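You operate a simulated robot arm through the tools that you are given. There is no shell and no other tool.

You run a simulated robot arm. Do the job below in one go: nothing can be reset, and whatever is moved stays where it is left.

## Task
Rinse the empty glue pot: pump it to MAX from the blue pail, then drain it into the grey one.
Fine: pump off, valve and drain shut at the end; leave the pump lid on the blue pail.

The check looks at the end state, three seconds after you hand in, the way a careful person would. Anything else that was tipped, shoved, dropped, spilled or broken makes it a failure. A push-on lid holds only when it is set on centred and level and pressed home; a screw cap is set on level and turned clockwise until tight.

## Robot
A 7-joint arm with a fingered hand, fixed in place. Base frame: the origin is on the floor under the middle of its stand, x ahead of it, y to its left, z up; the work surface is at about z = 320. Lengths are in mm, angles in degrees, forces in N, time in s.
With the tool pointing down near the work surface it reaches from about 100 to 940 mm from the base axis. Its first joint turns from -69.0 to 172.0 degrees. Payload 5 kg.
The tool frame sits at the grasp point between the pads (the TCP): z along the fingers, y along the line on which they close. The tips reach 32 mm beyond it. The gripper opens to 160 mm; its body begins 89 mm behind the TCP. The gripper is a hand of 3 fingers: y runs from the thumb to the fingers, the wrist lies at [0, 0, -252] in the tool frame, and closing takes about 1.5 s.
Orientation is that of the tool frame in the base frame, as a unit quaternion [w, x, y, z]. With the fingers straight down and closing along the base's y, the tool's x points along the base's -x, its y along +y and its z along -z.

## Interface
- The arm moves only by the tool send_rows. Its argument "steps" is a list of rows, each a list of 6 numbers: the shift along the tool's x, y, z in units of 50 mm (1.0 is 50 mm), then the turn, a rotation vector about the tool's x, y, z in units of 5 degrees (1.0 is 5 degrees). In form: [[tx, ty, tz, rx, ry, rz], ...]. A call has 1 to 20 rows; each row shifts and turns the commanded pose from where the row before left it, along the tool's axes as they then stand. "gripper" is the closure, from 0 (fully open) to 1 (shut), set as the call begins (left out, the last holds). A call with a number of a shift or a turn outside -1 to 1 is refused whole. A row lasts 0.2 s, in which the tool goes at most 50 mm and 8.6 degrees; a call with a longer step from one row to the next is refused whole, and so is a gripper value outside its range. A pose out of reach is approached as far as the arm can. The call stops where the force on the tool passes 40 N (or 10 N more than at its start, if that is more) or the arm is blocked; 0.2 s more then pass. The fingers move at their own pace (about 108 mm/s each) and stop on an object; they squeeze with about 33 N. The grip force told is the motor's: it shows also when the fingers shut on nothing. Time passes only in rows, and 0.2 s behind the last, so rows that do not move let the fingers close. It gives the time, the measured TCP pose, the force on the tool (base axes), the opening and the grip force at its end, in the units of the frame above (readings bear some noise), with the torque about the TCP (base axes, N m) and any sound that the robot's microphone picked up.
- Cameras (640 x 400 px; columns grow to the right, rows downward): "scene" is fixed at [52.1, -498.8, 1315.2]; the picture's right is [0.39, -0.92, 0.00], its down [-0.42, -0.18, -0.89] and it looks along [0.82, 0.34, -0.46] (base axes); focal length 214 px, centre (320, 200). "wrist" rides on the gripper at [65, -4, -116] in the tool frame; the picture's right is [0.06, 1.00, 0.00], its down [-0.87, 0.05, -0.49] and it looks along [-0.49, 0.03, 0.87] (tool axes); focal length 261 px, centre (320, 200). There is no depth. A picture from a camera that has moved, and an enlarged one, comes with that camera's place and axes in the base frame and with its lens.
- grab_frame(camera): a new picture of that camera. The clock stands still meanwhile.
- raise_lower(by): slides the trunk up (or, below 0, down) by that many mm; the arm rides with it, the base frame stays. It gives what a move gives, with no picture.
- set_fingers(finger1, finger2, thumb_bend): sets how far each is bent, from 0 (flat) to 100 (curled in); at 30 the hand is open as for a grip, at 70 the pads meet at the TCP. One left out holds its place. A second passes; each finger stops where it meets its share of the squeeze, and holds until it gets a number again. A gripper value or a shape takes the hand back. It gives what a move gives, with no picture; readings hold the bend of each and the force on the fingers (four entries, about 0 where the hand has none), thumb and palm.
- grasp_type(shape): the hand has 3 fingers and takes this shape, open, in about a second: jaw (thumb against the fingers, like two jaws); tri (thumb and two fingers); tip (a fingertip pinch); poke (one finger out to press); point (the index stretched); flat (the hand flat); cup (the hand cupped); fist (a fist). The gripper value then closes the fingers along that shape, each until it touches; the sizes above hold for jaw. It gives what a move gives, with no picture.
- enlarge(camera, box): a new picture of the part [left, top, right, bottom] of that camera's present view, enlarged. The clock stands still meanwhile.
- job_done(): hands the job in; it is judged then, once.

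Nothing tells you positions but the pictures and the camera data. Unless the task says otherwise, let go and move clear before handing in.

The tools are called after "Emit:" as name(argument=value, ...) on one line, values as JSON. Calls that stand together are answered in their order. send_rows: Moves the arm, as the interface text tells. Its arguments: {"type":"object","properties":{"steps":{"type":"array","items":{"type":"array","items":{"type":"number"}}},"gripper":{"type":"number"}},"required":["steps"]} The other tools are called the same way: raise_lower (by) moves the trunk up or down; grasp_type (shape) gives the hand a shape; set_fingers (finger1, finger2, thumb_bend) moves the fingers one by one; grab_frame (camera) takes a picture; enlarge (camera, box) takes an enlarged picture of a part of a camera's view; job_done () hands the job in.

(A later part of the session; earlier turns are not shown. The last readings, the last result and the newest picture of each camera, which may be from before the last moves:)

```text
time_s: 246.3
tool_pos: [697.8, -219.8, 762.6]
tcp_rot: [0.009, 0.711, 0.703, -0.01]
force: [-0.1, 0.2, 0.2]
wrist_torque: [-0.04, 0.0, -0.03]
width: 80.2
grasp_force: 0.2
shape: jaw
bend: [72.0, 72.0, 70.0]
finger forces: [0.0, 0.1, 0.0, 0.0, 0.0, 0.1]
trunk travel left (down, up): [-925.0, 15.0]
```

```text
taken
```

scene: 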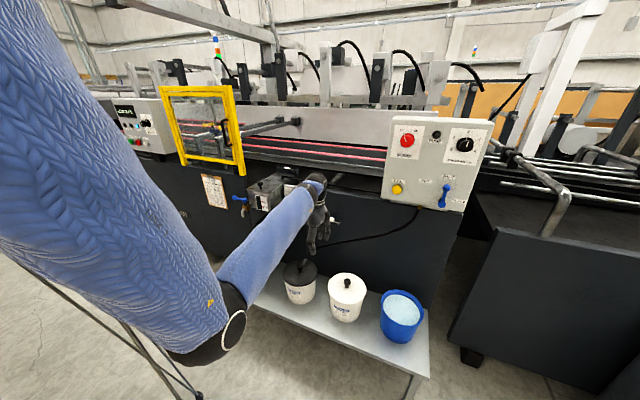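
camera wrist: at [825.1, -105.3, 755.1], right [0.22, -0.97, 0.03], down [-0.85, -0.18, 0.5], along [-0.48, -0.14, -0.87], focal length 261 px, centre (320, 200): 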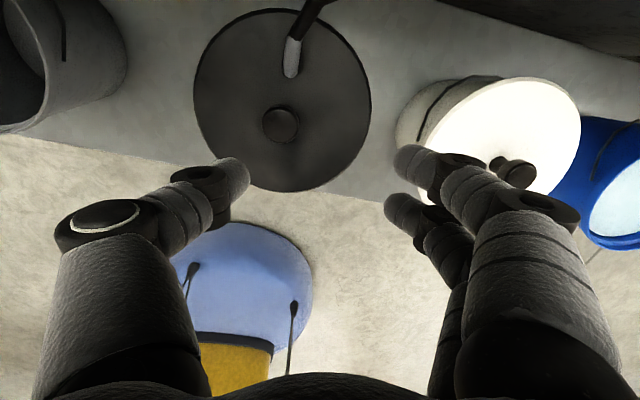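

No limit yet and the elbow has moved outward. I'll continue counter-clockwise.

Emit:
send_rows(steps=[[0, 0, 0, 0, 0, -1], [0, 0, 0, 0, 0, -1], [0, 0, 0, 0, 0, -1], [0, 0, 0, 0, 0, -1], [0, 0, 0, 0, 0, -1], [0, 0, 0, 0, 0, -1], [0, 0, 0, 0, 0, -1], [0, 0, 0, 0, 0, -1], [0, 0, 0, 0, 0, -1], [0, 0, 0, 0, 0, -1], [0, 0, 0, 0, 0, -1], [0, 0, 0, 0, 0, -1], [0, 0, 0, 0, 0, -1], [0, 0, 0, 0, 0, -1], [0, 0, 0, 0, 0, -1], [0, 0, 0, 0, 0, -1]])

Emit:
grab_frame(camera="scene")

```text
time_s: 249.7
tool_pos: [697.8, -219.7, 762.5]
tcp_rot: [0.002, 0.093, 0.996, -0.014]
force: [-0.4, 0.0, 0.0]
wrist_torque: [0.04, -0.01, 0.01]
width: 80.3
grasp_force: 0.0
shape: jaw
bend: [72.0, 72.0, 70.0]
finger forces: [0.0, 0.0, 0.0, 0.0, 0.0, 0.0]
trunk travel left (down, up): [-925.0, 15.0]
```

```text
taken
```

scene: 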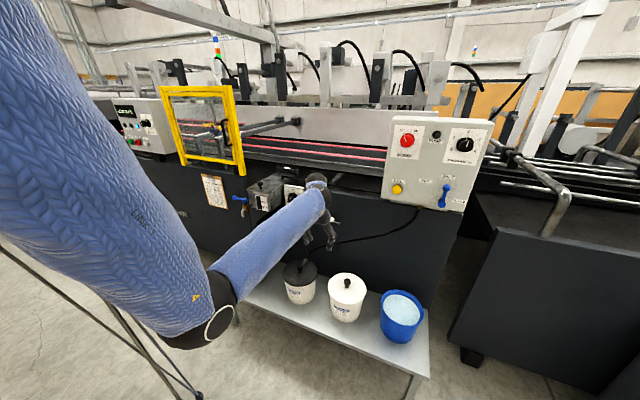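

The yaw turned freely back to the original orientation (camera on the robot's side). I'll approach the lid again from here, slowly, watching for lag.

Emit:
send_rows(steps=[[-0.14, 0.45, 0, 0, 0, 0], [-0.14, 0.45, 0, 0, 0, 0], [-0.14, 0.45, 0, 0, 0, 0], [-0.14, 0.45, 0, 0, 0, 0], [-0.14, 0.45, 0, 0, 0, 0], [0, 0.4, 0, 0, 0, 0]])

Emit:
grab_frame(camera="wrist")

Emit:
grab_frame(camera="scene")

```text
time_s: 251.1
tool_pos: [755.6, -95.3, 757.8]
tcp_rot: [0.002, 0.094, 0.995, -0.015]
force: [-1.1, 0.1, 0.0]
wrist_torque: [-0.03, 0.01, -0.01]
width: 80.1
grasp_force: 0.1
shape: jaw
bend: [72.0, 72.0, 70.0]
finger forces: [0.0, 0.0, 0.0, 0.0, 0.0, 0.0]
trunk travel left (down, up): [-925.0, 15.0]
```

```text
taken
camera wrist: at [692.9, -84.2, 873.6], right [0.13, 0.99, -0.03], down [0.86, -0.1, 0.49], along [0.49, -0.09, -0.87], focal length 261 px, centre (320, 200)
```

wrist: 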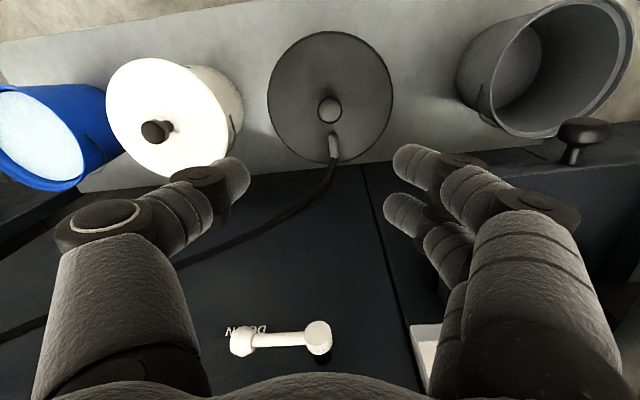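

```text
taken
```

scene: 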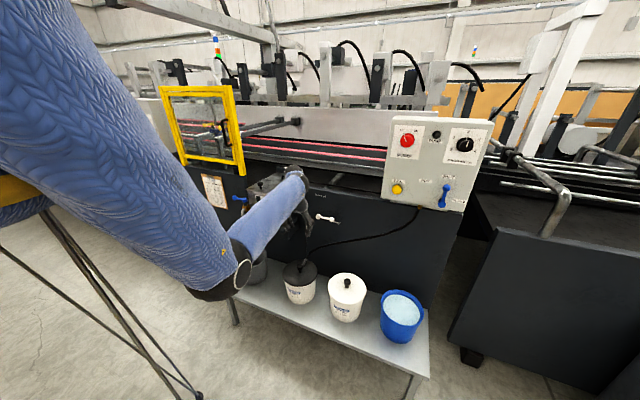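

Tracking is precise now and the knob is clearly visible at about (760,-91). I'll level the hand fully and descend over the knob to just above grasp height.

Emit:
send_rows(steps=[[-0.07, 0.1, 0, -0.34, 0.06, 0], [0, 0, 0.7, 0, 0, 0], [0, 0, 0.7, 0, 0, 0], [0, 0, 0.7, 0, 0, 0], [0, 0, 0.7, 0, 0, 0], [0, 0, 0.7, 0, 0, 0], [0, 0, 0.5, 0, 0, 0]])

Emit:
grab_frame(camera="wrist")

Emit:
enlarge(camera="scene", box=[220, 150, 420, 330])

```text
time_s: 252.7
tool_pos: [762.3, -92.3, 557.8]
tcp_rot: [0.0, 0.095, 0.996, 0.001]
force: [1.2, -0.2, 0.1]
wrist_torque: [-0.04, 0.01, -0.04]
width: 80.1
grasp_force: 0.1
shape: jaw
bend: [72.0, 72.0, 70.0]
finger forces: [0.1, 0.1, 0.0, 0.1, 0.0, 0.0]
trunk travel left (down, up): [-925.0, 15.0]
```

```text
taken
camera wrist: at [698.3, -84.1, 673.6], right [0.13, 0.99, 0.0], down [0.86, -0.11, 0.49], along [0.49, -0.06, -0.87], focal length 261 px, centre (320, 200)
```

wrist: 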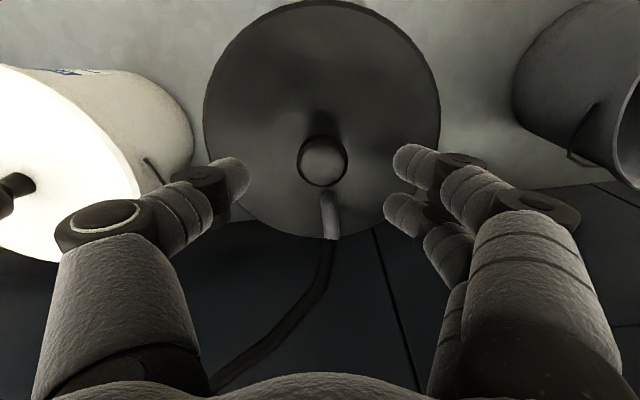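

```text
2.22 times, centred on (320, 240) of scene
camera zoom: at [52.1, -498.8, 1315.2], right [0.39, -0.92, 0.0], down [-0.42, -0.18, -0.89], along [0.82, 0.34, -0.46], focal length 477 px, centre (320, 111)
```

zoom: 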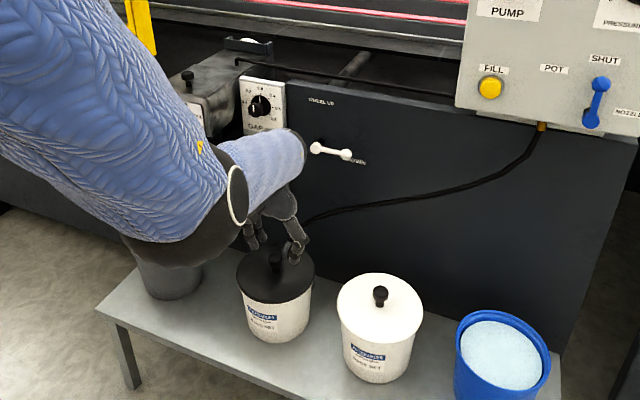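

The knob is centred between the fingers at about (758,-90). I'll make a small correction, descend to z≈518 and close on it.

Emit:
send_rows(steps=[[0.08, 0.04, 0.4, 0, 0, 0], [0, 0, 0.38, 0, 0, 0]])

Emit:
send_rows(steps=[[0, 0, 0, 0, 0, 0], [0, 0, 0, 0, 0, 0], [0, 0, 0, 0, 0, 0], [0, 0, 0, 0, 0, 0], [0, 0, 0, 0, 0, 0], [0, 0, 0, 0, 0, 0]], gripper=1)

Emit:
grab_frame(camera="wrist")

```text
time_s: 253.3
tool_pos: [757.4, -90.1, 519.2]
tcp_rot: [0.0, 0.094, 0.996, 0.001]
force: [1.2, -0.5, 1.1]
wrist_torque: [0.0, 0.02, 0.03]
width: 80.2
grasp_force: 0.1
shape: jaw
bend: [72.0, 72.0, 70.0]
finger forces: [0.0, 0.0, 0.0, 0.0, 0.1, 0.0]
trunk travel left (down, up): [-925.0, 15.0]
```

```text
time_s: 254.7
tool_pos: [757.9, -90.3, 518.9]
tcp_rot: [0.0, 0.093, 0.996, 0.0]
force: [-0.8, -0.1, -2.3]
wrist_torque: [0.05, -0.05, -0.08]
width: 10.0
grasp_force: 32.8
shape: jaw
bend: [71.0, 72.0, 73.0]
finger forces: [20.1, 16.6, 0.0, 0.0, 38.2, 0.0]
trunk travel left (down, up): [-925.0, 15.0]
```

```text
taken
camera wrist: at [693.9, -81.7, 634.3], right [0.13, 0.99, 0.0], down [0.86, -0.11, 0.49], along [0.49, -0.06, -0.87], focal length 261 px, centre (320, 200)
```

wrist: 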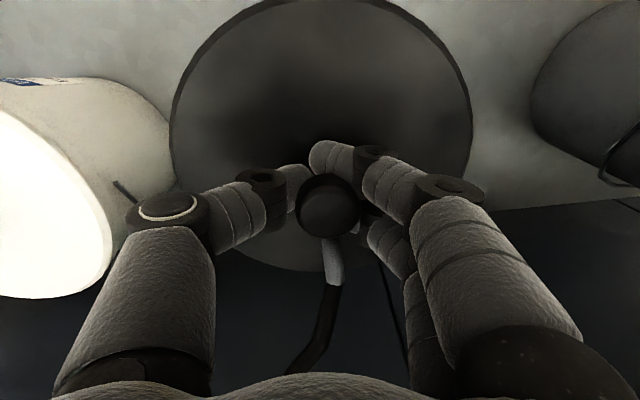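

The fingers have closed around the stem under the knob's head — a secure hold. Now lift slowly to unseat the lid.

Emit:
send_rows(steps=[[0, 0, -0.1, 0, 0, 0], [0, 0, -0.1, 0, 0, 0], [0, 0, -0.1, 0, 0, 0], [0, 0, -0.1, 0, 0, 0]])

Emit:
grab_frame(camera="wrist")

Emit:
enlarge(camera="scene", box=[220, 200, 420, 330])

```text
time_s: 255.7
tool_pos: [757.6, -89.0, 540.7]
tcp_rot: [0.0, 0.094, 0.996, 0.001]
force: [0.5, 0.8, -2.9]
wrist_torque: [0.01, 0.01, -0.01]
width: 9.4
grasp_force: 33.7
shape: jaw
bend: [71.0, 71.0, 73.0]
finger forces: [24.7, 16.9, 0.0, 0.0, 38.9, 0.1]
trunk travel left (down, up): [-925.0, 15.0]
```

```text
taken
camera wrist: at [693.6, -81.4, 655.6], right [0.13, 0.99, 0.0], down [0.86, -0.11, 0.49], along [0.49, -0.06, -0.87], focal length 261 px, centre (320, 200)
```

wrist: 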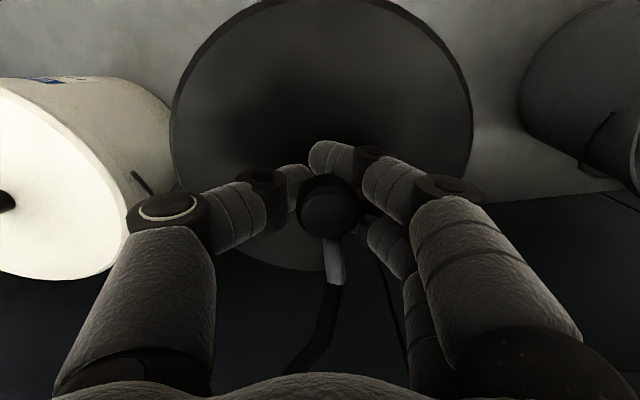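

```text
3.08 times, centred on (320, 265) of scene
camera zoom: at [52.1, -498.8, 1315.2], right [0.39, -0.92, 0.0], down [-0.42, -0.18, -0.89], along [0.82, 0.34, -0.46], focal length 660 px, centre (320, 0)
```

zoom: 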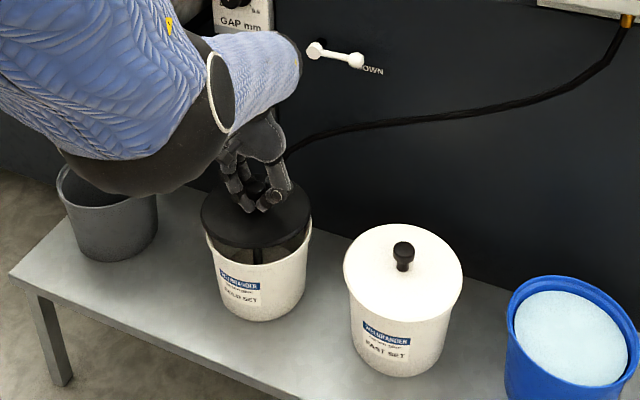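

The lid came off lightly with a pickup tube hanging below it. I'll lift further while easing it a little to the right (-y), keeping clear of the drip tray, and check the tube length.

Emit:
send_rows(steps=[[0, 0, -0.5, 0, 0, 0], [-0.037, -0.2, -0.4, 0, 0, 0], [-0.037, -0.2, -0.4, 0, 0, 0], [-0.037, -0.2, -0.4, 0, 0, 0], [-0.037, -0.2, -0.4, 0, 0, 0]])

Emit:
enlarge(camera="scene", box=[220, 150, 420, 330])

Emit:
grab_frame(camera="wrist")

```text
time_s: 256.9
tool_pos: [757.9, -130.8, 644.5]
tcp_rot: [0.0, 0.095, 0.995, 0.0]
force: [-0.8, -1.3, -3.0]
wrist_torque: [-0.05, 0.01, 0.01]
width: 9.0
grasp_force: 33.2
shape: jaw
bend: [71.0, 71.0, 73.0]
finger forces: [26.5, 17.5, 0.1, 0.0, 39.5, 0.1]
trunk travel left (down, up): [-925.0, 15.0]
```

```text
2.22 times, centred on (320, 240) of scene
camera zoom: at [52.1, -498.8, 1315.2], right [0.39, -0.92, 0.0], down [-0.42, -0.18, -0.89], along [0.82, 0.34, -0.46], focal length 477 px, centre (320, 111)
```

zoom: 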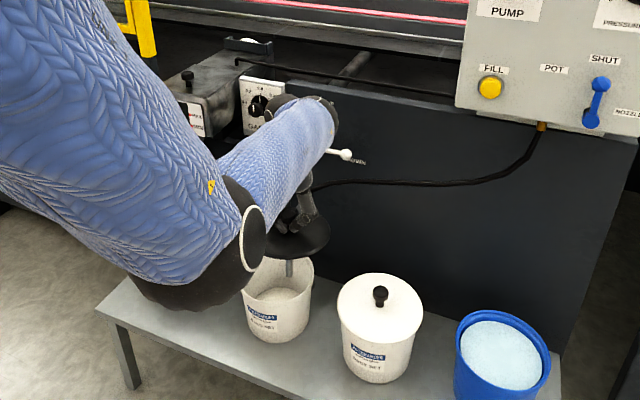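

```text
taken
camera wrist: at [693.8, -122.6, 760.5], right [0.13, 0.99, 0.0], down [0.86, -0.11, 0.49], along [0.49, -0.06, -0.87], focal length 261 px, centre (320, 200)
```

wrist: 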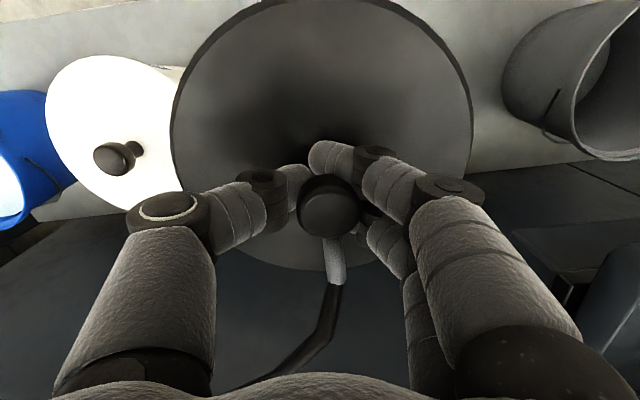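

Emit:
enlarge(camera="scene", box=[285, 235, 345, 275])

```text
10.00 times, centred on (315, 255) of scene
camera zoom: at [52.1, -498.8, 1315.2], right [0.39, -0.92, 0.0], down [-0.42, -0.18, -0.89], along [0.82, 0.34, -0.46], focal length 2145 px, centre (370, -350)
```

zoom: 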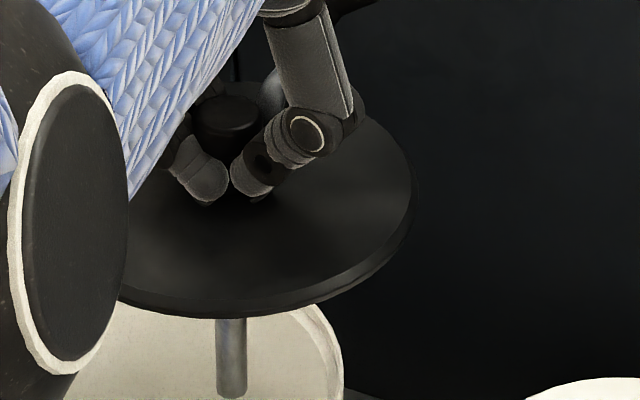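

The tube is about 145 mm long, so I need TCP z above 740 to pass over the white pail. I'll lift to about z=772 and carry the lid toward the blue pail.

Emit:
send_rows(steps=[[0, 0, -0.7, 0, 0, 0], [0, 0, -0.7, 0, 0, 0], [0, 0, -0.7, 0, 0, 0], [0, 0, -0.5, 0, 0, 0], [-0.07, -0.4, 0, 0, 0, 0], [-0.111, -0.59, 0, 0, 0, 0], [-0.111, -0.59, 0, 0, 0, 0], [-0.111, -0.59, 0, 0, 0, 0], [-0.111, -0.59, 0, 0, 0, 0], [-0.111, -0.59, 0, 0, 0, 0], [-0.111, -0.59, 0, 0, 0, 0]])

Emit:
grab_frame(camera="scene")

Emit:
grab_frame(camera="wrist")

```text
time_s: 259.3
tool_pos: [755.7, -329.6, 774.4]
tcp_rot: [0.0, 0.094, 0.996, 0.002]
force: [0.2, -0.5, -2.7]
wrist_torque: [0.0, 0.02, 0.06]
width: 9.0
grasp_force: 33.1
shape: jaw
bend: [71.0, 71.0, 73.0]
finger forces: [26.7, 17.6, 0.1, 0.0, 38.1, 0.1]
trunk travel left (down, up): [-925.0, 15.0]
```

```text
taken
```

scene: 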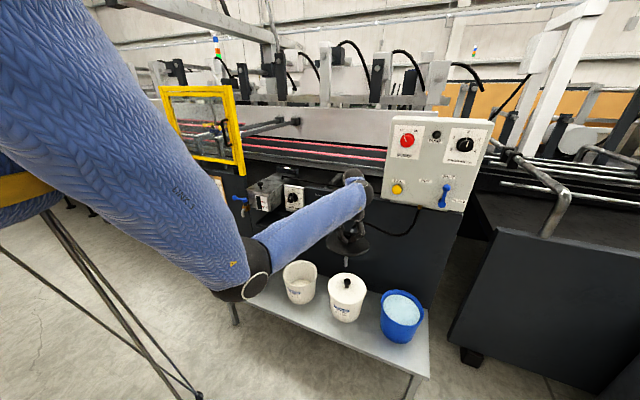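

```text
taken
camera wrist: at [691.9, -322.3, 891.2], right [0.13, 0.99, 0.0], down [0.86, -0.11, 0.49], along [0.49, -0.06, -0.87], focal length 261 px, centre (320, 200)
```

wrist: 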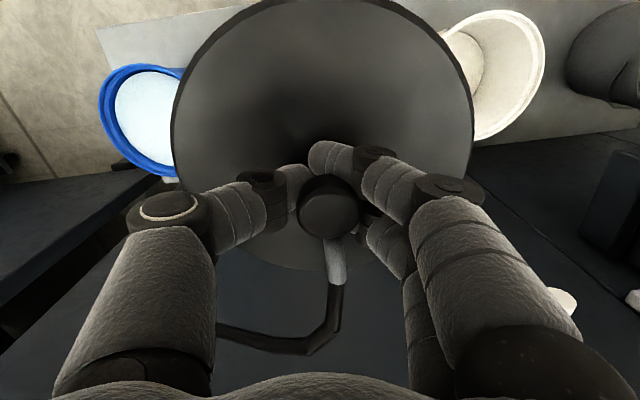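

Carrying well: the white and glue pails are clear below. I'll continue to y≈-490 and look again to pin down the blue pail's exact centre.

Emit:
send_rows(steps=[[-0.111, -0.59, 0, 0, 0, 0], [-0.111, -0.59, 0, 0, 0, 0], [-0.111, -0.59, 0, 0, 0, 0], [-0.111, -0.59, 0, 0, 0, 0], [-0.07, -0.4, 0, 0, 0, 0]])

Emit:
grab_frame(camera="wrist")

Emit:
enlarge(camera="scene", box=[300, 180, 460, 360])

```text
time_s: 260.5
tool_pos: [756.9, -471.2, 773.8]
tcp_rot: [0.001, 0.093, 0.996, 0.002]
force: [-0.7, -0.8, -3.1]
wrist_torque: [0.01, 0.0, -0.02]
width: 9.3
grasp_force: 32.8
shape: jaw
bend: [71.0, 71.0, 73.0]
finger forces: [27.2, 17.4, 0.1, 0.0, 38.6, 0.0]
trunk travel left (down, up): [-925.0, 15.0]
```

```text
taken
camera wrist: at [693.8, -462.6, 890.1], right [0.12, 0.99, 0.0], down [0.86, -0.11, 0.49], along [0.49, -0.06, -0.87], focal length 261 px, centre (320, 200)
```

wrist: 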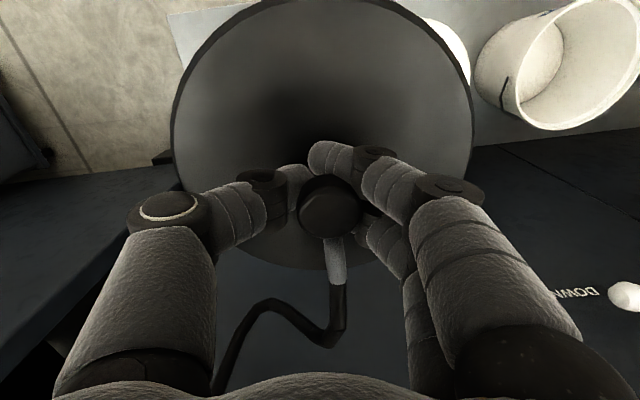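

```text
2.22 times, centred on (380, 270) of scene
camera zoom: at [52.1, -498.8, 1315.2], right [0.39, -0.92, 0.0], down [-0.42, -0.18, -0.89], along [0.82, 0.34, -0.46], focal length 477 px, centre (187, 44)
```

zoom: 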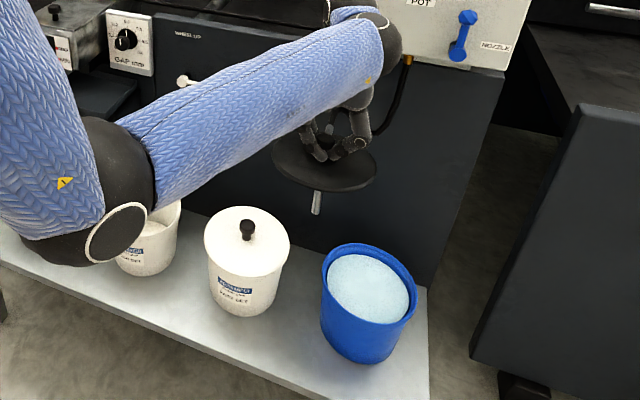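

Emit:
enlarge(camera="scene", box=[370, 275, 434, 315])

Emit:
enlarge(camera="scene", box=[370, 305, 434, 345])

```text
10.00 times, centred on (402, 295) of scene
camera zoom: at [52.1, -498.8, 1315.2], right [0.39, -0.92, 0.0], down [-0.42, -0.18, -0.89], along [0.82, 0.34, -0.46], focal length 2145 px, centre (-500, -750)
```

zoom: 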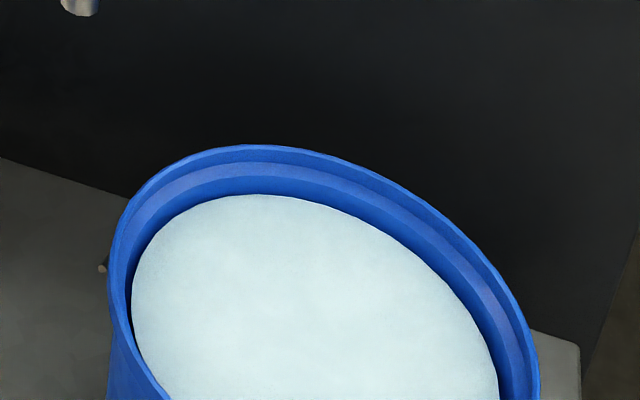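

```text
10.00 times, centred on (402, 325) of scene
camera zoom: at [52.1, -498.8, 1315.2], right [0.39, -0.92, 0.0], down [-0.42, -0.18, -0.89], along [0.82, 0.34, -0.46], focal length 2145 px, centre (-500, -1050)
```

zoom: 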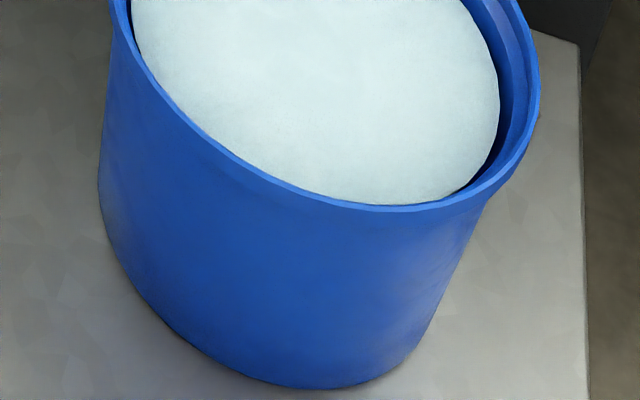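

I've fitted the blue pail's rim from the zoomed view; relative to the seated-lid position its centre comes out near (760,-583). I'll move above it and check the alignment from the scene camera.

Emit:
send_rows(steps=[[-0.116, -0.547, 0, 0, 0, 0], [-0.116, -0.547, 0, 0, 0, 0], [-0.116, -0.547, 0, 0, 0, 0], [-0.116, -0.547, 0, 0, 0, 0], [0, 0, 0, 0, 0, 0]])

Emit:
enlarge(camera="scene", box=[340, 200, 460, 350])

Emit:
grab_frame(camera="scene")

```text
time_s: 261.7
tool_pos: [758.4, -581.8, 772.0]
tcp_rot: [0.0, 0.094, 0.996, 0.001]
force: [0.8, -0.4, -2.8]
wrist_torque: [-0.01, 0.02, -0.04]
width: 9.3
grasp_force: 32.9
shape: jaw
bend: [71.0, 71.0, 73.0]
finger forces: [27.3, 17.6, 0.1, 0.1, 39.3, 0.0]
trunk travel left (down, up): [-925.0, 15.0]
```

```text
2.67 times, centred on (400, 275) of scene
camera zoom: at [52.1, -498.8, 1315.2], right [0.39, -0.92, 0.0], down [-0.42, -0.18, -0.89], along [0.82, 0.34, -0.46], focal length 572 px, centre (107, 0)
```

zoom: 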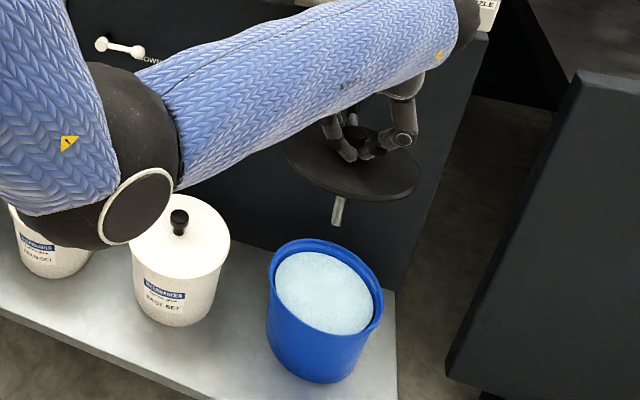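

```text
taken
```

scene: 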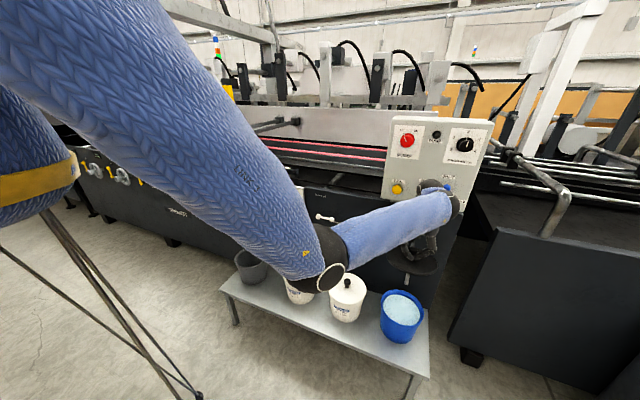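

Emit:
enlarge(camera="scene", box=[388, 240, 436, 290])

Emit:
grab_frame(camera="wrist")

```text
8.00 times, centred on (412, 265) of scene
camera zoom: at [52.1, -498.8, 1315.2], right [0.39, -0.92, 0.0], down [-0.42, -0.18, -0.89], along [0.82, 0.34, -0.46], focal length 1716 px, centre (-416, -320)
```

zoom: 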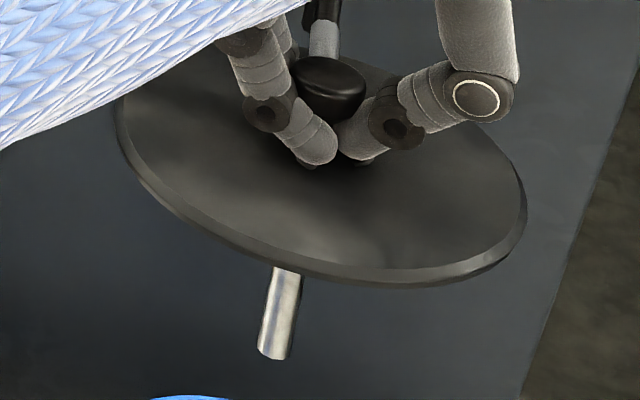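

```text
taken
camera wrist: at [695.7, -574.0, 888.9], right [0.13, 0.99, 0.0], down [0.86, -0.11, 0.49], along [0.49, -0.06, -0.87], focal length 261 px, centre (320, 200)
```

wrist: 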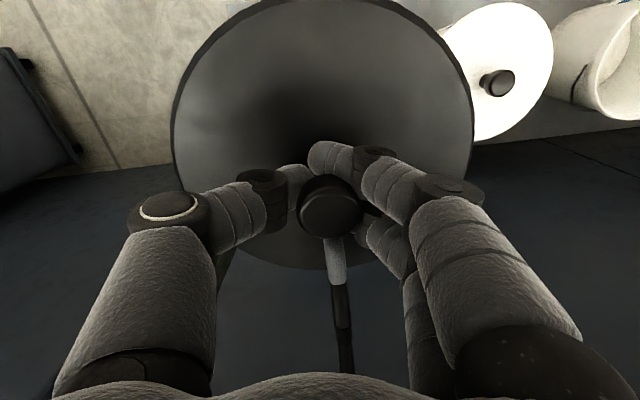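

I've cross-checked several views; the blue pail's centre is about (758,-581), within a few millimetres. I'll lower the lid until it's roughly 40 mm above the rim and then verify alignment up close.

Emit:
send_rows(steps=[[0, 0, 0.5, 0, 0, 0], [0, 0, 0.5, 0, 0, 0], [0, 0, 0.5, 0, 0, 0], [0, 0, 0.5, 0, 0, 0], [0, 0, 0.5, 0, 0, 0], [0, 0, 0.5, 0, 0, 0], [0, 0, 0.5, 0, 0, 0], [0, 0, 0.5, 0, 0, 0], [0, 0, 0.3, 0, 0, 0]])

Emit:
enlarge(camera="scene", box=[362, 275, 442, 325])

Emit:
grab_frame(camera="wrist")

```text
time_s: 263.7
tool_pos: [757.7, -584.9, 558.0]
tcp_rot: [0.0, 0.094, 0.996, 0.001]
force: [0.2, 0.1, -2.7]
wrist_torque: [-0.02, 0.0, 0.0]
width: 8.9
grasp_force: 32.9
shape: jaw
bend: [71.0, 71.0, 73.0]
finger forces: [27.0, 17.2, 0.0, 0.0, 33.8, 0.1]
trunk travel left (down, up): [-925.0, 15.0]
```

```text
8.00 times, centred on (402, 300) of scene
camera zoom: at [52.1, -498.8, 1315.2], right [0.39, -0.92, 0.0], down [-0.42, -0.18, -0.89], along [0.82, 0.34, -0.46], focal length 1716 px, centre (-336, -600)
```

zoom: 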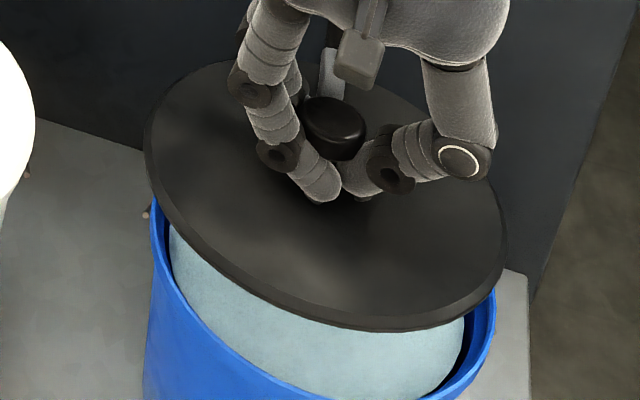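

```text
taken
camera wrist: at [693.8, -576.9, 674.3], right [0.13, 0.99, 0.0], down [0.86, -0.11, 0.49], along [0.49, -0.06, -0.87], focal length 261 px, centre (320, 200)
```

wrist: 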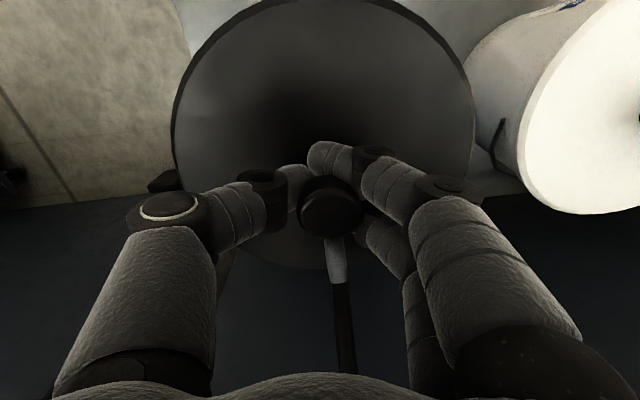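

The view is consistent laterally. I'll lower further until the lid is just above the rim, then re-check the overhang all around.

Emit:
send_rows(steps=[[0, 0, 0.2, 0, 0, 0], [0, 0, 0.2, 0, 0, 0], [0, 0, 0.1, 0, 0, 0]])

Emit:
enlarge(camera="scene", box=[362, 280, 442, 330])

```text
time_s: 264.5
tool_pos: [758.1, -583.0, 533.3]
tcp_rot: [0.0, 0.094, 0.996, 0.0]
force: [-0.1, 0.2, -3.1]
wrist_torque: [-0.02, 0.0, 0.0]
width: 8.8
grasp_force: 33.1
shape: jaw
bend: [71.0, 71.0, 73.0]
finger forces: [26.8, 17.0, 0.0, 0.0, 34.9, 0.0]
trunk travel left (down, up): [-925.0, 15.0]
```

```text
8.00 times, centred on (402, 305) of scene
camera zoom: at [52.1, -498.8, 1315.2], right [0.39, -0.92, 0.0], down [-0.42, -0.18, -0.89], along [0.82, 0.34, -0.46], focal length 1716 px, centre (-336, -640)
```

zoom: 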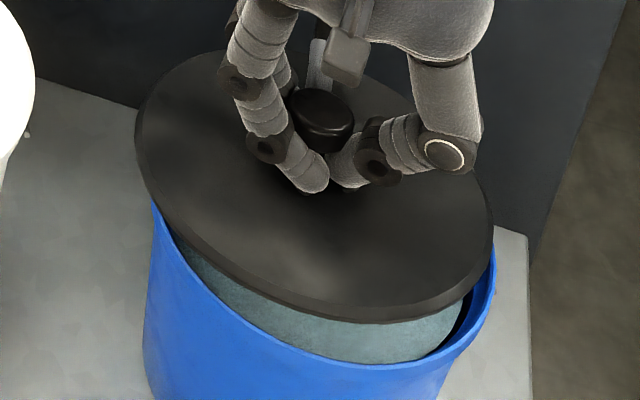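

Emit:
enlarge(camera="scene", box=[340, 210, 470, 340])

Emit:
grab_frame(camera="wrist")

```text
3.08 times, centred on (405, 275) of scene
camera zoom: at [52.1, -498.8, 1315.2], right [0.39, -0.92, 0.0], down [-0.42, -0.18, -0.89], along [0.82, 0.34, -0.46], focal length 660 px, centre (58, -31)
```

zoom: 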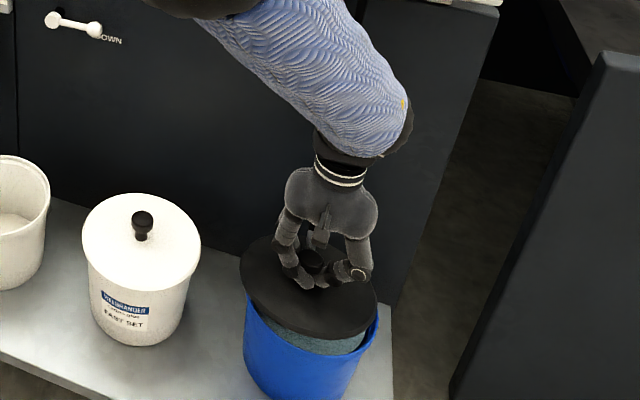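

```text
taken
camera wrist: at [693.7, -575.5, 649.1], right [0.13, 0.99, 0.0], down [0.86, -0.11, 0.49], along [0.49, -0.06, -0.87], focal length 261 px, centre (320, 200)
```

wrist: 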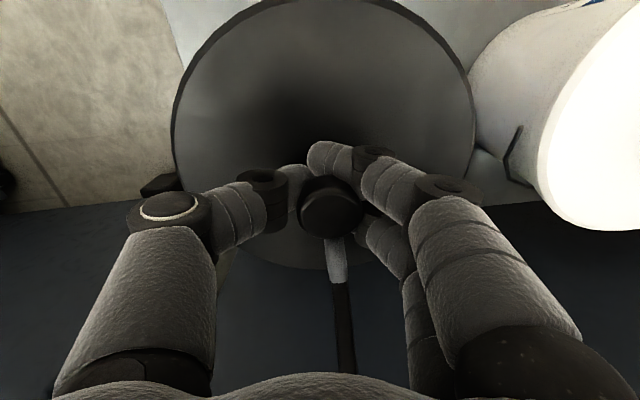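

Comparing the lid's ellipse with the pail's, the lid is tipped about 4-6° in my grip (robot-side edge up). I'll counter-tilt the hand and re-check.

Emit:
send_rows(steps=[[0, 0, -0.1, 0, -0.5, 0], [0, 0, 0, 0, -0.5, 0]])

Emit:
enlarge(camera="scene", box=[362, 280, 442, 330])

```text
time_s: 265.1
tool_pos: [764.2, -587.1, 538.5]
tcp_rot: [0.045, 0.093, 0.995, -0.002]
force: [0.7, 1.2, -2.2]
wrist_torque: [0.03, 0.02, 0.02]
width: 8.8
grasp_force: 32.6
shape: jaw
bend: [71.0, 71.0, 73.0]
finger forces: [23.5, 16.2, 0.0, 0.0, 35.0, 0.1]
out of reach, approached as far as the arm can: row 1
trunk travel left (down, up): [-925.0, 15.0]
```

```text
8.00 times, centred on (402, 305) of scene
camera zoom: at [52.1, -498.8, 1315.2], right [0.39, -0.92, 0.0], down [-0.42, -0.18, -0.89], along [0.82, 0.34, -0.46], focal length 1716 px, centre (-336, -640)
```

zoom: 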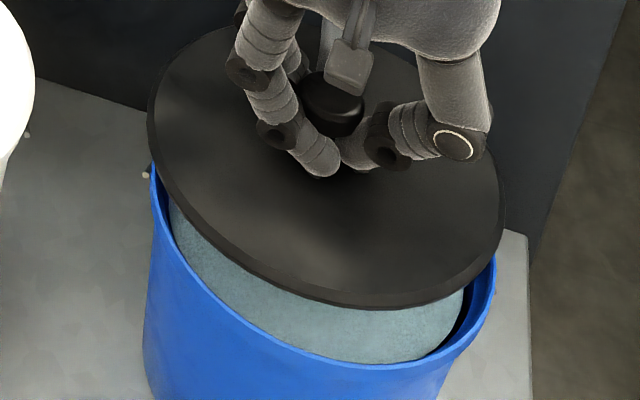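

The hand is now counter-tilted and the lid is centred over the pail within a few millimetres. I'll lower gently and watch the contact force.

Emit:
send_rows(steps=[[0.012, 0, 0.06, 0, 0, 0], [0.012, 0, 0.06, 0, 0, 0], [0.012, 0, 0.06, 0, 0, 0], [0.006, 0, 0.06, 0, 0, 0], [0.006, 0, 0.06, 0, 0, 0]])

Emit:
enlarge(camera="scene", box=[362, 280, 442, 330])

```text
time_s: 266.3
tool_pos: [764.0, -588.8, 524.0]
tcp_rot: [0.043, 0.094, 0.995, -0.003]
force: [0.6, 0.2, -4.1]
wrist_torque: [0.03, 0.01, 0.01]
width: 9.1
grasp_force: 33.1
shape: jaw
bend: [71.0, 71.0, 73.0]
finger forces: [23.6, 16.1, 0.1, 0.1, 35.5, 0.0]
trunk travel left (down, up): [-925.0, 15.0]
```

```text
8.00 times, centred on (402, 305) of scene
camera zoom: at [52.1, -498.8, 1315.2], right [0.39, -0.92, 0.0], down [-0.42, -0.18, -0.89], along [0.82, 0.34, -0.46], focal length 1716 px, centre (-336, -640)
```

zoom: 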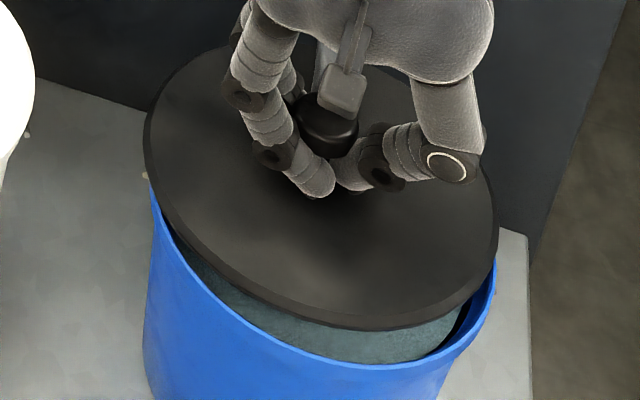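

The remaining gap suggests the lid isn't on the rim yet. I'll keep lowering in small steps and watch for contact.

Emit:
send_rows(steps=[[0.006, 0, 0.06, 0, 0, 0], [0.006, 0, 0.06, 0, 0, 0], [0.006, 0, 0.06, 0, 0, 0]])

Emit:
enlarge(camera="scene", box=[362, 280, 442, 330])

```text
time_s: 267.1
tool_pos: [762.3, -586.4, 514.7]
tcp_rot: [0.044, 0.094, 0.995, -0.003]
force: [-0.2, 0.4, 0.6]
wrist_torque: [0.09, -0.19, -0.06]
width: 8.7
grasp_force: 33.5
shape: jaw
bend: [71.0, 71.0, 73.0]
finger forces: [24.0, 19.7, 0.0, 0.0, 37.9, 0.0]
trunk travel left (down, up): [-925.0, 15.0]
```

```text
8.00 times, centred on (402, 305) of scene
camera zoom: at [52.1, -498.8, 1315.2], right [0.39, -0.92, 0.0], down [-0.42, -0.18, -0.89], along [0.82, 0.34, -0.46], focal length 1716 px, centre (-336, -640)
```

zoom: 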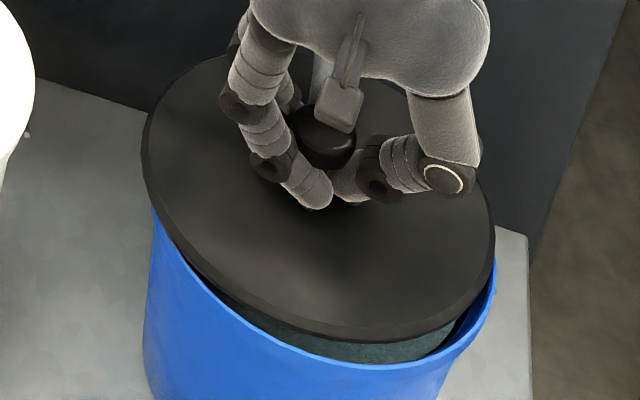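

Contact is starting on the machine side, with the lid still tipped ~4° and a bit too far from the robot. I'll lift slightly, shift about 9 mm toward the robot/right, and tilt a little more.

Emit:
send_rows(steps=[[0.06, -0.07, -0.1, 0, -0.37, 0], [0.06, -0.07, -0.05, 0, -0.37, 0], [0, 0, 0, 0, 0, 0]])

Emit:
enlarge(camera="scene", box=[362, 280, 442, 330])

```text
time_s: 267.9
tool_pos: [766.8, -596.7, 521.1]
tcp_rot: [0.076, 0.095, 0.993, -0.006]
force: [1.0, -0.1, -1.8]
wrist_torque: [0.03, -0.04, 0.02]
width: 8.6
grasp_force: 32.9
shape: jaw
bend: [72.0, 71.0, 73.0]
finger forces: [29.2, 24.9, 0.0, 0.0, 43.4, 0.0]
out of reach, approached as far as the arm can: row 1
trunk travel left (down, up): [-925.0, 15.0]
```

```text
8.00 times, centred on (402, 305) of scene
camera zoom: at [52.1, -498.8, 1315.2], right [0.39, -0.92, 0.0], down [-0.42, -0.18, -0.89], along [0.82, 0.34, -0.46], focal length 1716 px, centre (-336, -640)
```

zoom: 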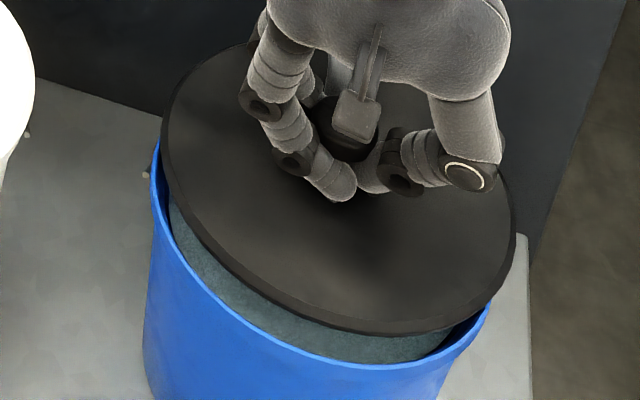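

The wrist limit is making that tilt drift off target. I'll return the hand to vertical and rely on the lid settling level on the rim when set down.

Emit:
send_rows(steps=[[0.073, 0.024, -0.1, 0, 0.58, 0], [0.073, 0.024, -0.1, 0, 0.58, 0], [0.073, 0.024, -0.1, 0, 0.58, 0], [0, 0, 0, 0, 0, 0]])

Emit:
enlarge(camera="scene", box=[362, 280, 442, 330])

Emit:
grab_frame(camera="wrist")

```text
time_s: 268.9
tool_pos: [754.0, -591.4, 536.1]
tcp_rot: [0.001, 0.094, 0.996, 0.001]
force: [0.1, 0.4, -2.8]
wrist_torque: [0.05, 0.0, -0.01]
width: 8.6
grasp_force: 32.9
shape: jaw
bend: [72.0, 71.0, 73.0]
finger forces: [28.6, 22.2, 0.0, 0.0, 43.6, 0.0]
trunk travel left (down, up): [-925.0, 15.0]
```

```text
8.00 times, centred on (402, 305) of scene
camera zoom: at [52.1, -498.8, 1315.2], right [0.39, -0.92, 0.0], down [-0.42, -0.18, -0.89], along [0.82, 0.34, -0.46], focal length 1716 px, centre (-336, -640)
```

zoom: 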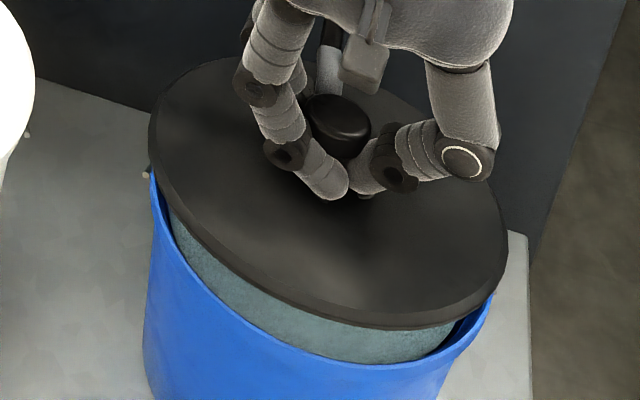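

```text
taken
camera wrist: at [690.6, -583.0, 651.6], right [0.13, 0.99, 0.0], down [0.86, -0.11, 0.49], along [0.49, -0.06, -0.87], focal length 261 px, centre (320, 200)
```

wrist: 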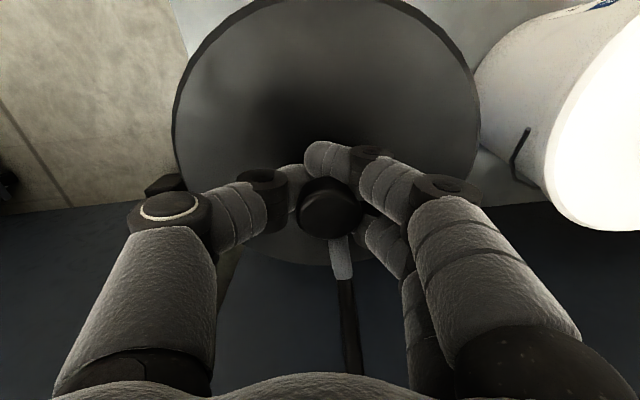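

Laterally aligned now. Lowering straight down again to contact.

Emit:
send_rows(steps=[[0, 0, 0.1, 0, 0, 0], [0, 0, 0.1, 0, 0, 0], [0, 0, 0.06, 0, 0, 0], [0, 0, 0.06, 0, 0, 0]])

Emit:
enlarge(camera="scene", box=[362, 280, 442, 330])

```text
time_s: 269.9
tool_pos: [752.3, -591.0, 522.5]
tcp_rot: [0.0, 0.094, 0.996, 0.001]
force: [-0.1, -0.3, -0.3]
wrist_torque: [0.04, -0.28, 0.05]
width: 8.4
grasp_force: 32.9
shape: jaw
bend: [72.0, 71.0, 73.0]
finger forces: [27.1, 25.1, 0.0, 0.1, 42.6, 0.1]
out of reach, approached as far as the arm can: row 4
trunk travel left (down, up): [-925.0, 15.0]
```

```text
8.00 times, centred on (402, 305) of scene
camera zoom: at [52.1, -498.8, 1315.2], right [0.39, -0.92, 0.0], down [-0.42, -0.18, -0.89], along [0.82, 0.34, -0.46], focal length 1716 px, centre (-336, -640)
```

zoom: 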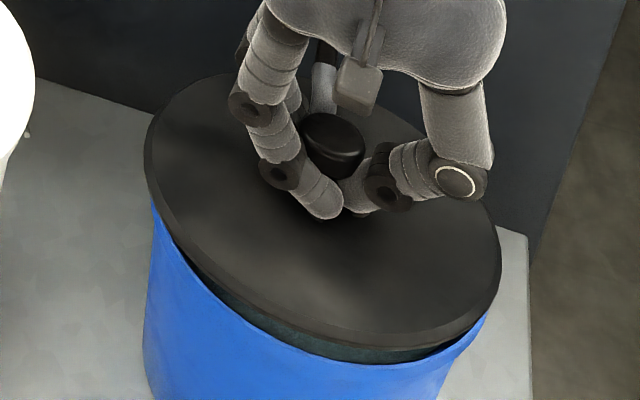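

The far edge is resting on the rim and the near edge is ~15 mm up. Continuing gently so the lid rotates level in the grip.

Emit:
send_rows(steps=[[0, 0, 0.05, 0, 0, 0], [0, 0, 0.05, 0, 0, 0], [0, 0, 0.05, 0, 0, 0]])

Emit:
enlarge(camera="scene", box=[362, 280, 442, 330])

```text
time_s: 270.7
tool_pos: [750.6, -591.0, 520.6]
tcp_rot: [0.0, 0.094, 0.996, 0.001]
force: [0.4, -0.2, 6.5]
wrist_torque: [0.08, -0.91, -0.04]
width: 8.2
grasp_force: 32.7
shape: jaw
bend: [71.0, 71.0, 73.0]
finger forces: [31.7, 38.6, 0.0, 0.0, 46.1, 0.0]
out of reach, approached as far as the arm can: row 3
trunk travel left (down, up): [-925.0, 15.0]
```

```text
8.00 times, centred on (402, 305) of scene
camera zoom: at [52.1, -498.8, 1315.2], right [0.39, -0.92, 0.0], down [-0.42, -0.18, -0.89], along [0.82, 0.34, -0.46], focal length 1716 px, centre (-336, -640)
```

zoom: 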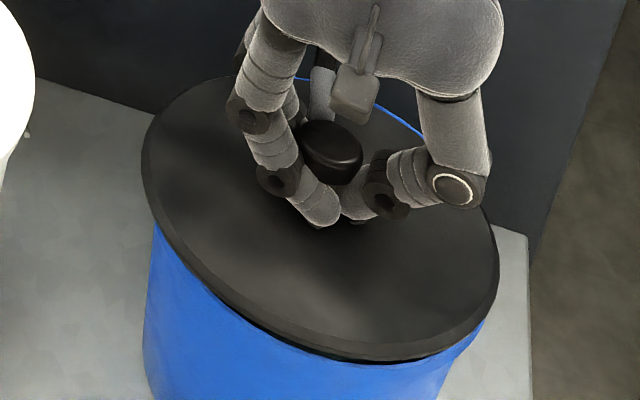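

The lid has rotated nearly level, but the pail's far rim is now peeking out: the lid is ~9 mm too close to the robot. I'll lift a little, shift it away, and set it down again.

Emit:
send_rows(steps=[[0, 0, -0.2, 0, 0, 0], [-0.09, 0.05, 0, 0, 0, 0], [-0.09, 0.05, 0, 0, 0, 0], [0, 0, 0, 0, 0, 0]])

Emit:
enlarge(camera="scene", box=[362, 280, 442, 330])

```text
time_s: 271.7
tool_pos: [759.2, -587.0, 528.6]
tcp_rot: [0.0, 0.094, 0.996, 0.0]
force: [0.7, 0.8, -2.8]
wrist_torque: [-0.04, -0.02, -0.03]
width: 8.2
grasp_force: 33.3
shape: jaw
bend: [72.0, 71.0, 73.0]
finger forces: [29.8, 18.5, 0.0, 0.1, 43.8, 0.0]
trunk travel left (down, up): [-925.0, 15.0]
```

```text
8.00 times, centred on (402, 305) of scene
camera zoom: at [52.1, -498.8, 1315.2], right [0.39, -0.92, 0.0], down [-0.42, -0.18, -0.89], along [0.82, 0.34, -0.46], focal length 1716 px, centre (-336, -640)
```

zoom: 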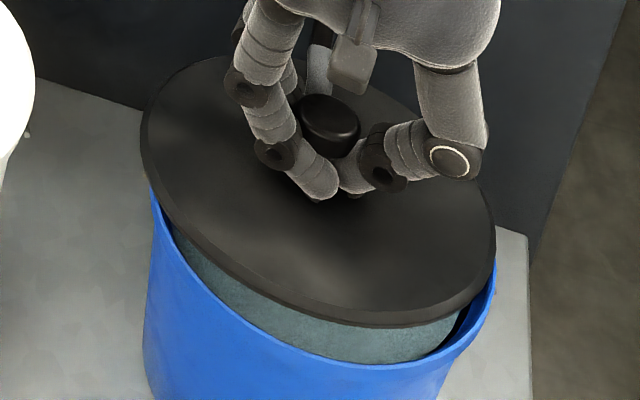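

The lid is hard to judge while held. I'll set it down at the best-estimate centre, let go so that it settles flat on the rim, and then inspect it from above with the wrist camera.

Emit:
send_rows(steps=[[-0.075, 0.035, 0, 0, 0, 0], [0, 0, 0.06, 0, 0, 0], [0, 0, 0.06, 0, 0, 0]])

Emit:
send_rows(steps=[[0, 0, 0.04, 0, 0, 0], [0, 0, 0.04, 0, 0, 0]])

Emit:
enlarge(camera="scene", box=[362, 280, 442, 330])

```text
time_s: 272.5
tool_pos: [760.7, -586.6, 524.5]
tcp_rot: [0.001, 0.094, 0.996, 0.0]
force: [-0.1, -1.3, -3.2]
wrist_torque: [-0.04, 0.02, 0.0]
width: 8.5
grasp_force: 33.0
shape: jaw
bend: [72.0, 71.0, 73.0]
finger forces: [29.0, 18.6, 0.1, 0.0, 43.6, 0.0]
out of reach, approached as far as the arm can: row 2
trunk travel left (down, up): [-925.0, 15.0]
```

```text
time_s: 273.1
tool_pos: [758.6, -585.1, 524.7]
tcp_rot: [0.0, 0.094, 0.996, 0.001]
force: [-0.3, -0.1, -2.4]
wrist_torque: [0.01, 0.02, 0.02]
width: 8.5
grasp_force: 32.5
shape: jaw
bend: [72.0, 71.0, 73.0]
finger forces: [29.0, 18.6, 0.1, 0.0, 43.7, 0.0]
out of reach, approached as far as the arm can: row 2
trunk travel left (down, up): [-925.0, 15.0]
```

```text
8.00 times, centred on (402, 305) of scene
camera zoom: at [52.1, -498.8, 1315.2], right [0.39, -0.92, 0.0], down [-0.42, -0.18, -0.89], along [0.82, 0.34, -0.46], focal length 1716 px, centre (-336, -640)
```

zoom: 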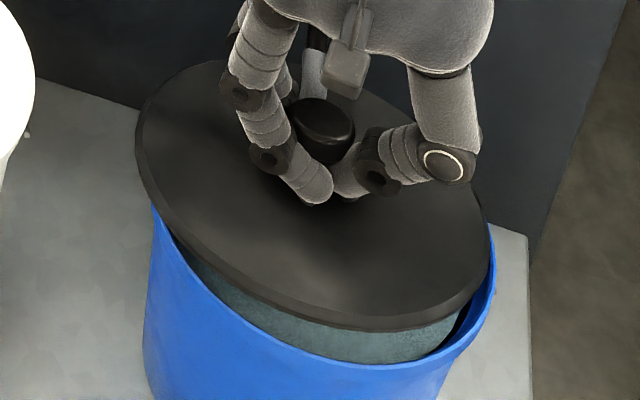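

The "out of reach" flags show the arm is nearly fully extended here. I'll raise the hand, lower the trunk by the same amount, and then continue with more reach to spare.

Emit:
send_rows(steps=[[0, 0, -0.5, 0, 0, 0], [0, 0, -0.5, 0, 0, 0], [0, 0, -0.5, 0, 0, 0], [0, 0, -0.5, 0, 0, 0], [0, 0, -0.5, 0, 0, 0], [0, 0, -0.5, 0, 0, 0]])

Emit:
raise_lower(by=-130)

Emit:
enlarge(camera="scene", box=[340, 210, 470, 340])

```text
time_s: 274.5
tool_pos: [758.2, -584.5, 673.5]
tcp_rot: [0.0, 0.095, 0.996, 0.002]
force: [-0.6, -0.6, -3.5]
wrist_torque: [-0.03, 0.0, -0.02]
width: 8.0
grasp_force: 32.7
shape: jaw
bend: [72.0, 71.0, 73.0]
finger forces: [24.1, 17.9, 0.0, 0.0, 41.9, 0.0]
out of reach, approached as far as the arm can: row 1
trunk travel left (down, up): [-925.0, 15.0]
```

```text
time_s: 276.1
tool_pos: [758.4, -583.9, 543.7]
tcp_rot: [0.0, 0.094, 0.996, 0.001]
force: [0.1, -0.1, -3.2]
wrist_torque: [-0.05, 0.0, -0.01]
width: 8.2
grasp_force: 33.4
shape: jaw
bend: [72.0, 71.0, 73.0]
finger forces: [24.2, 17.8, 0.0, 0.0, 42.2, 0.0]
trunk travel left (down, up): [-795.0, 145.0]
```

```text
3.08 times, centred on (405, 275) of scene
camera zoom: at [52.1, -498.8, 1315.2], right [0.39, -0.92, 0.0], down [-0.42, -0.18, -0.89], along [0.82, 0.34, -0.46], focal length 660 px, centre (58, -31)
```

zoom: 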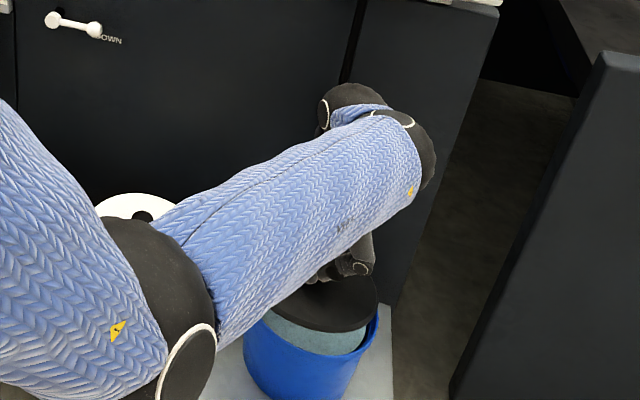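

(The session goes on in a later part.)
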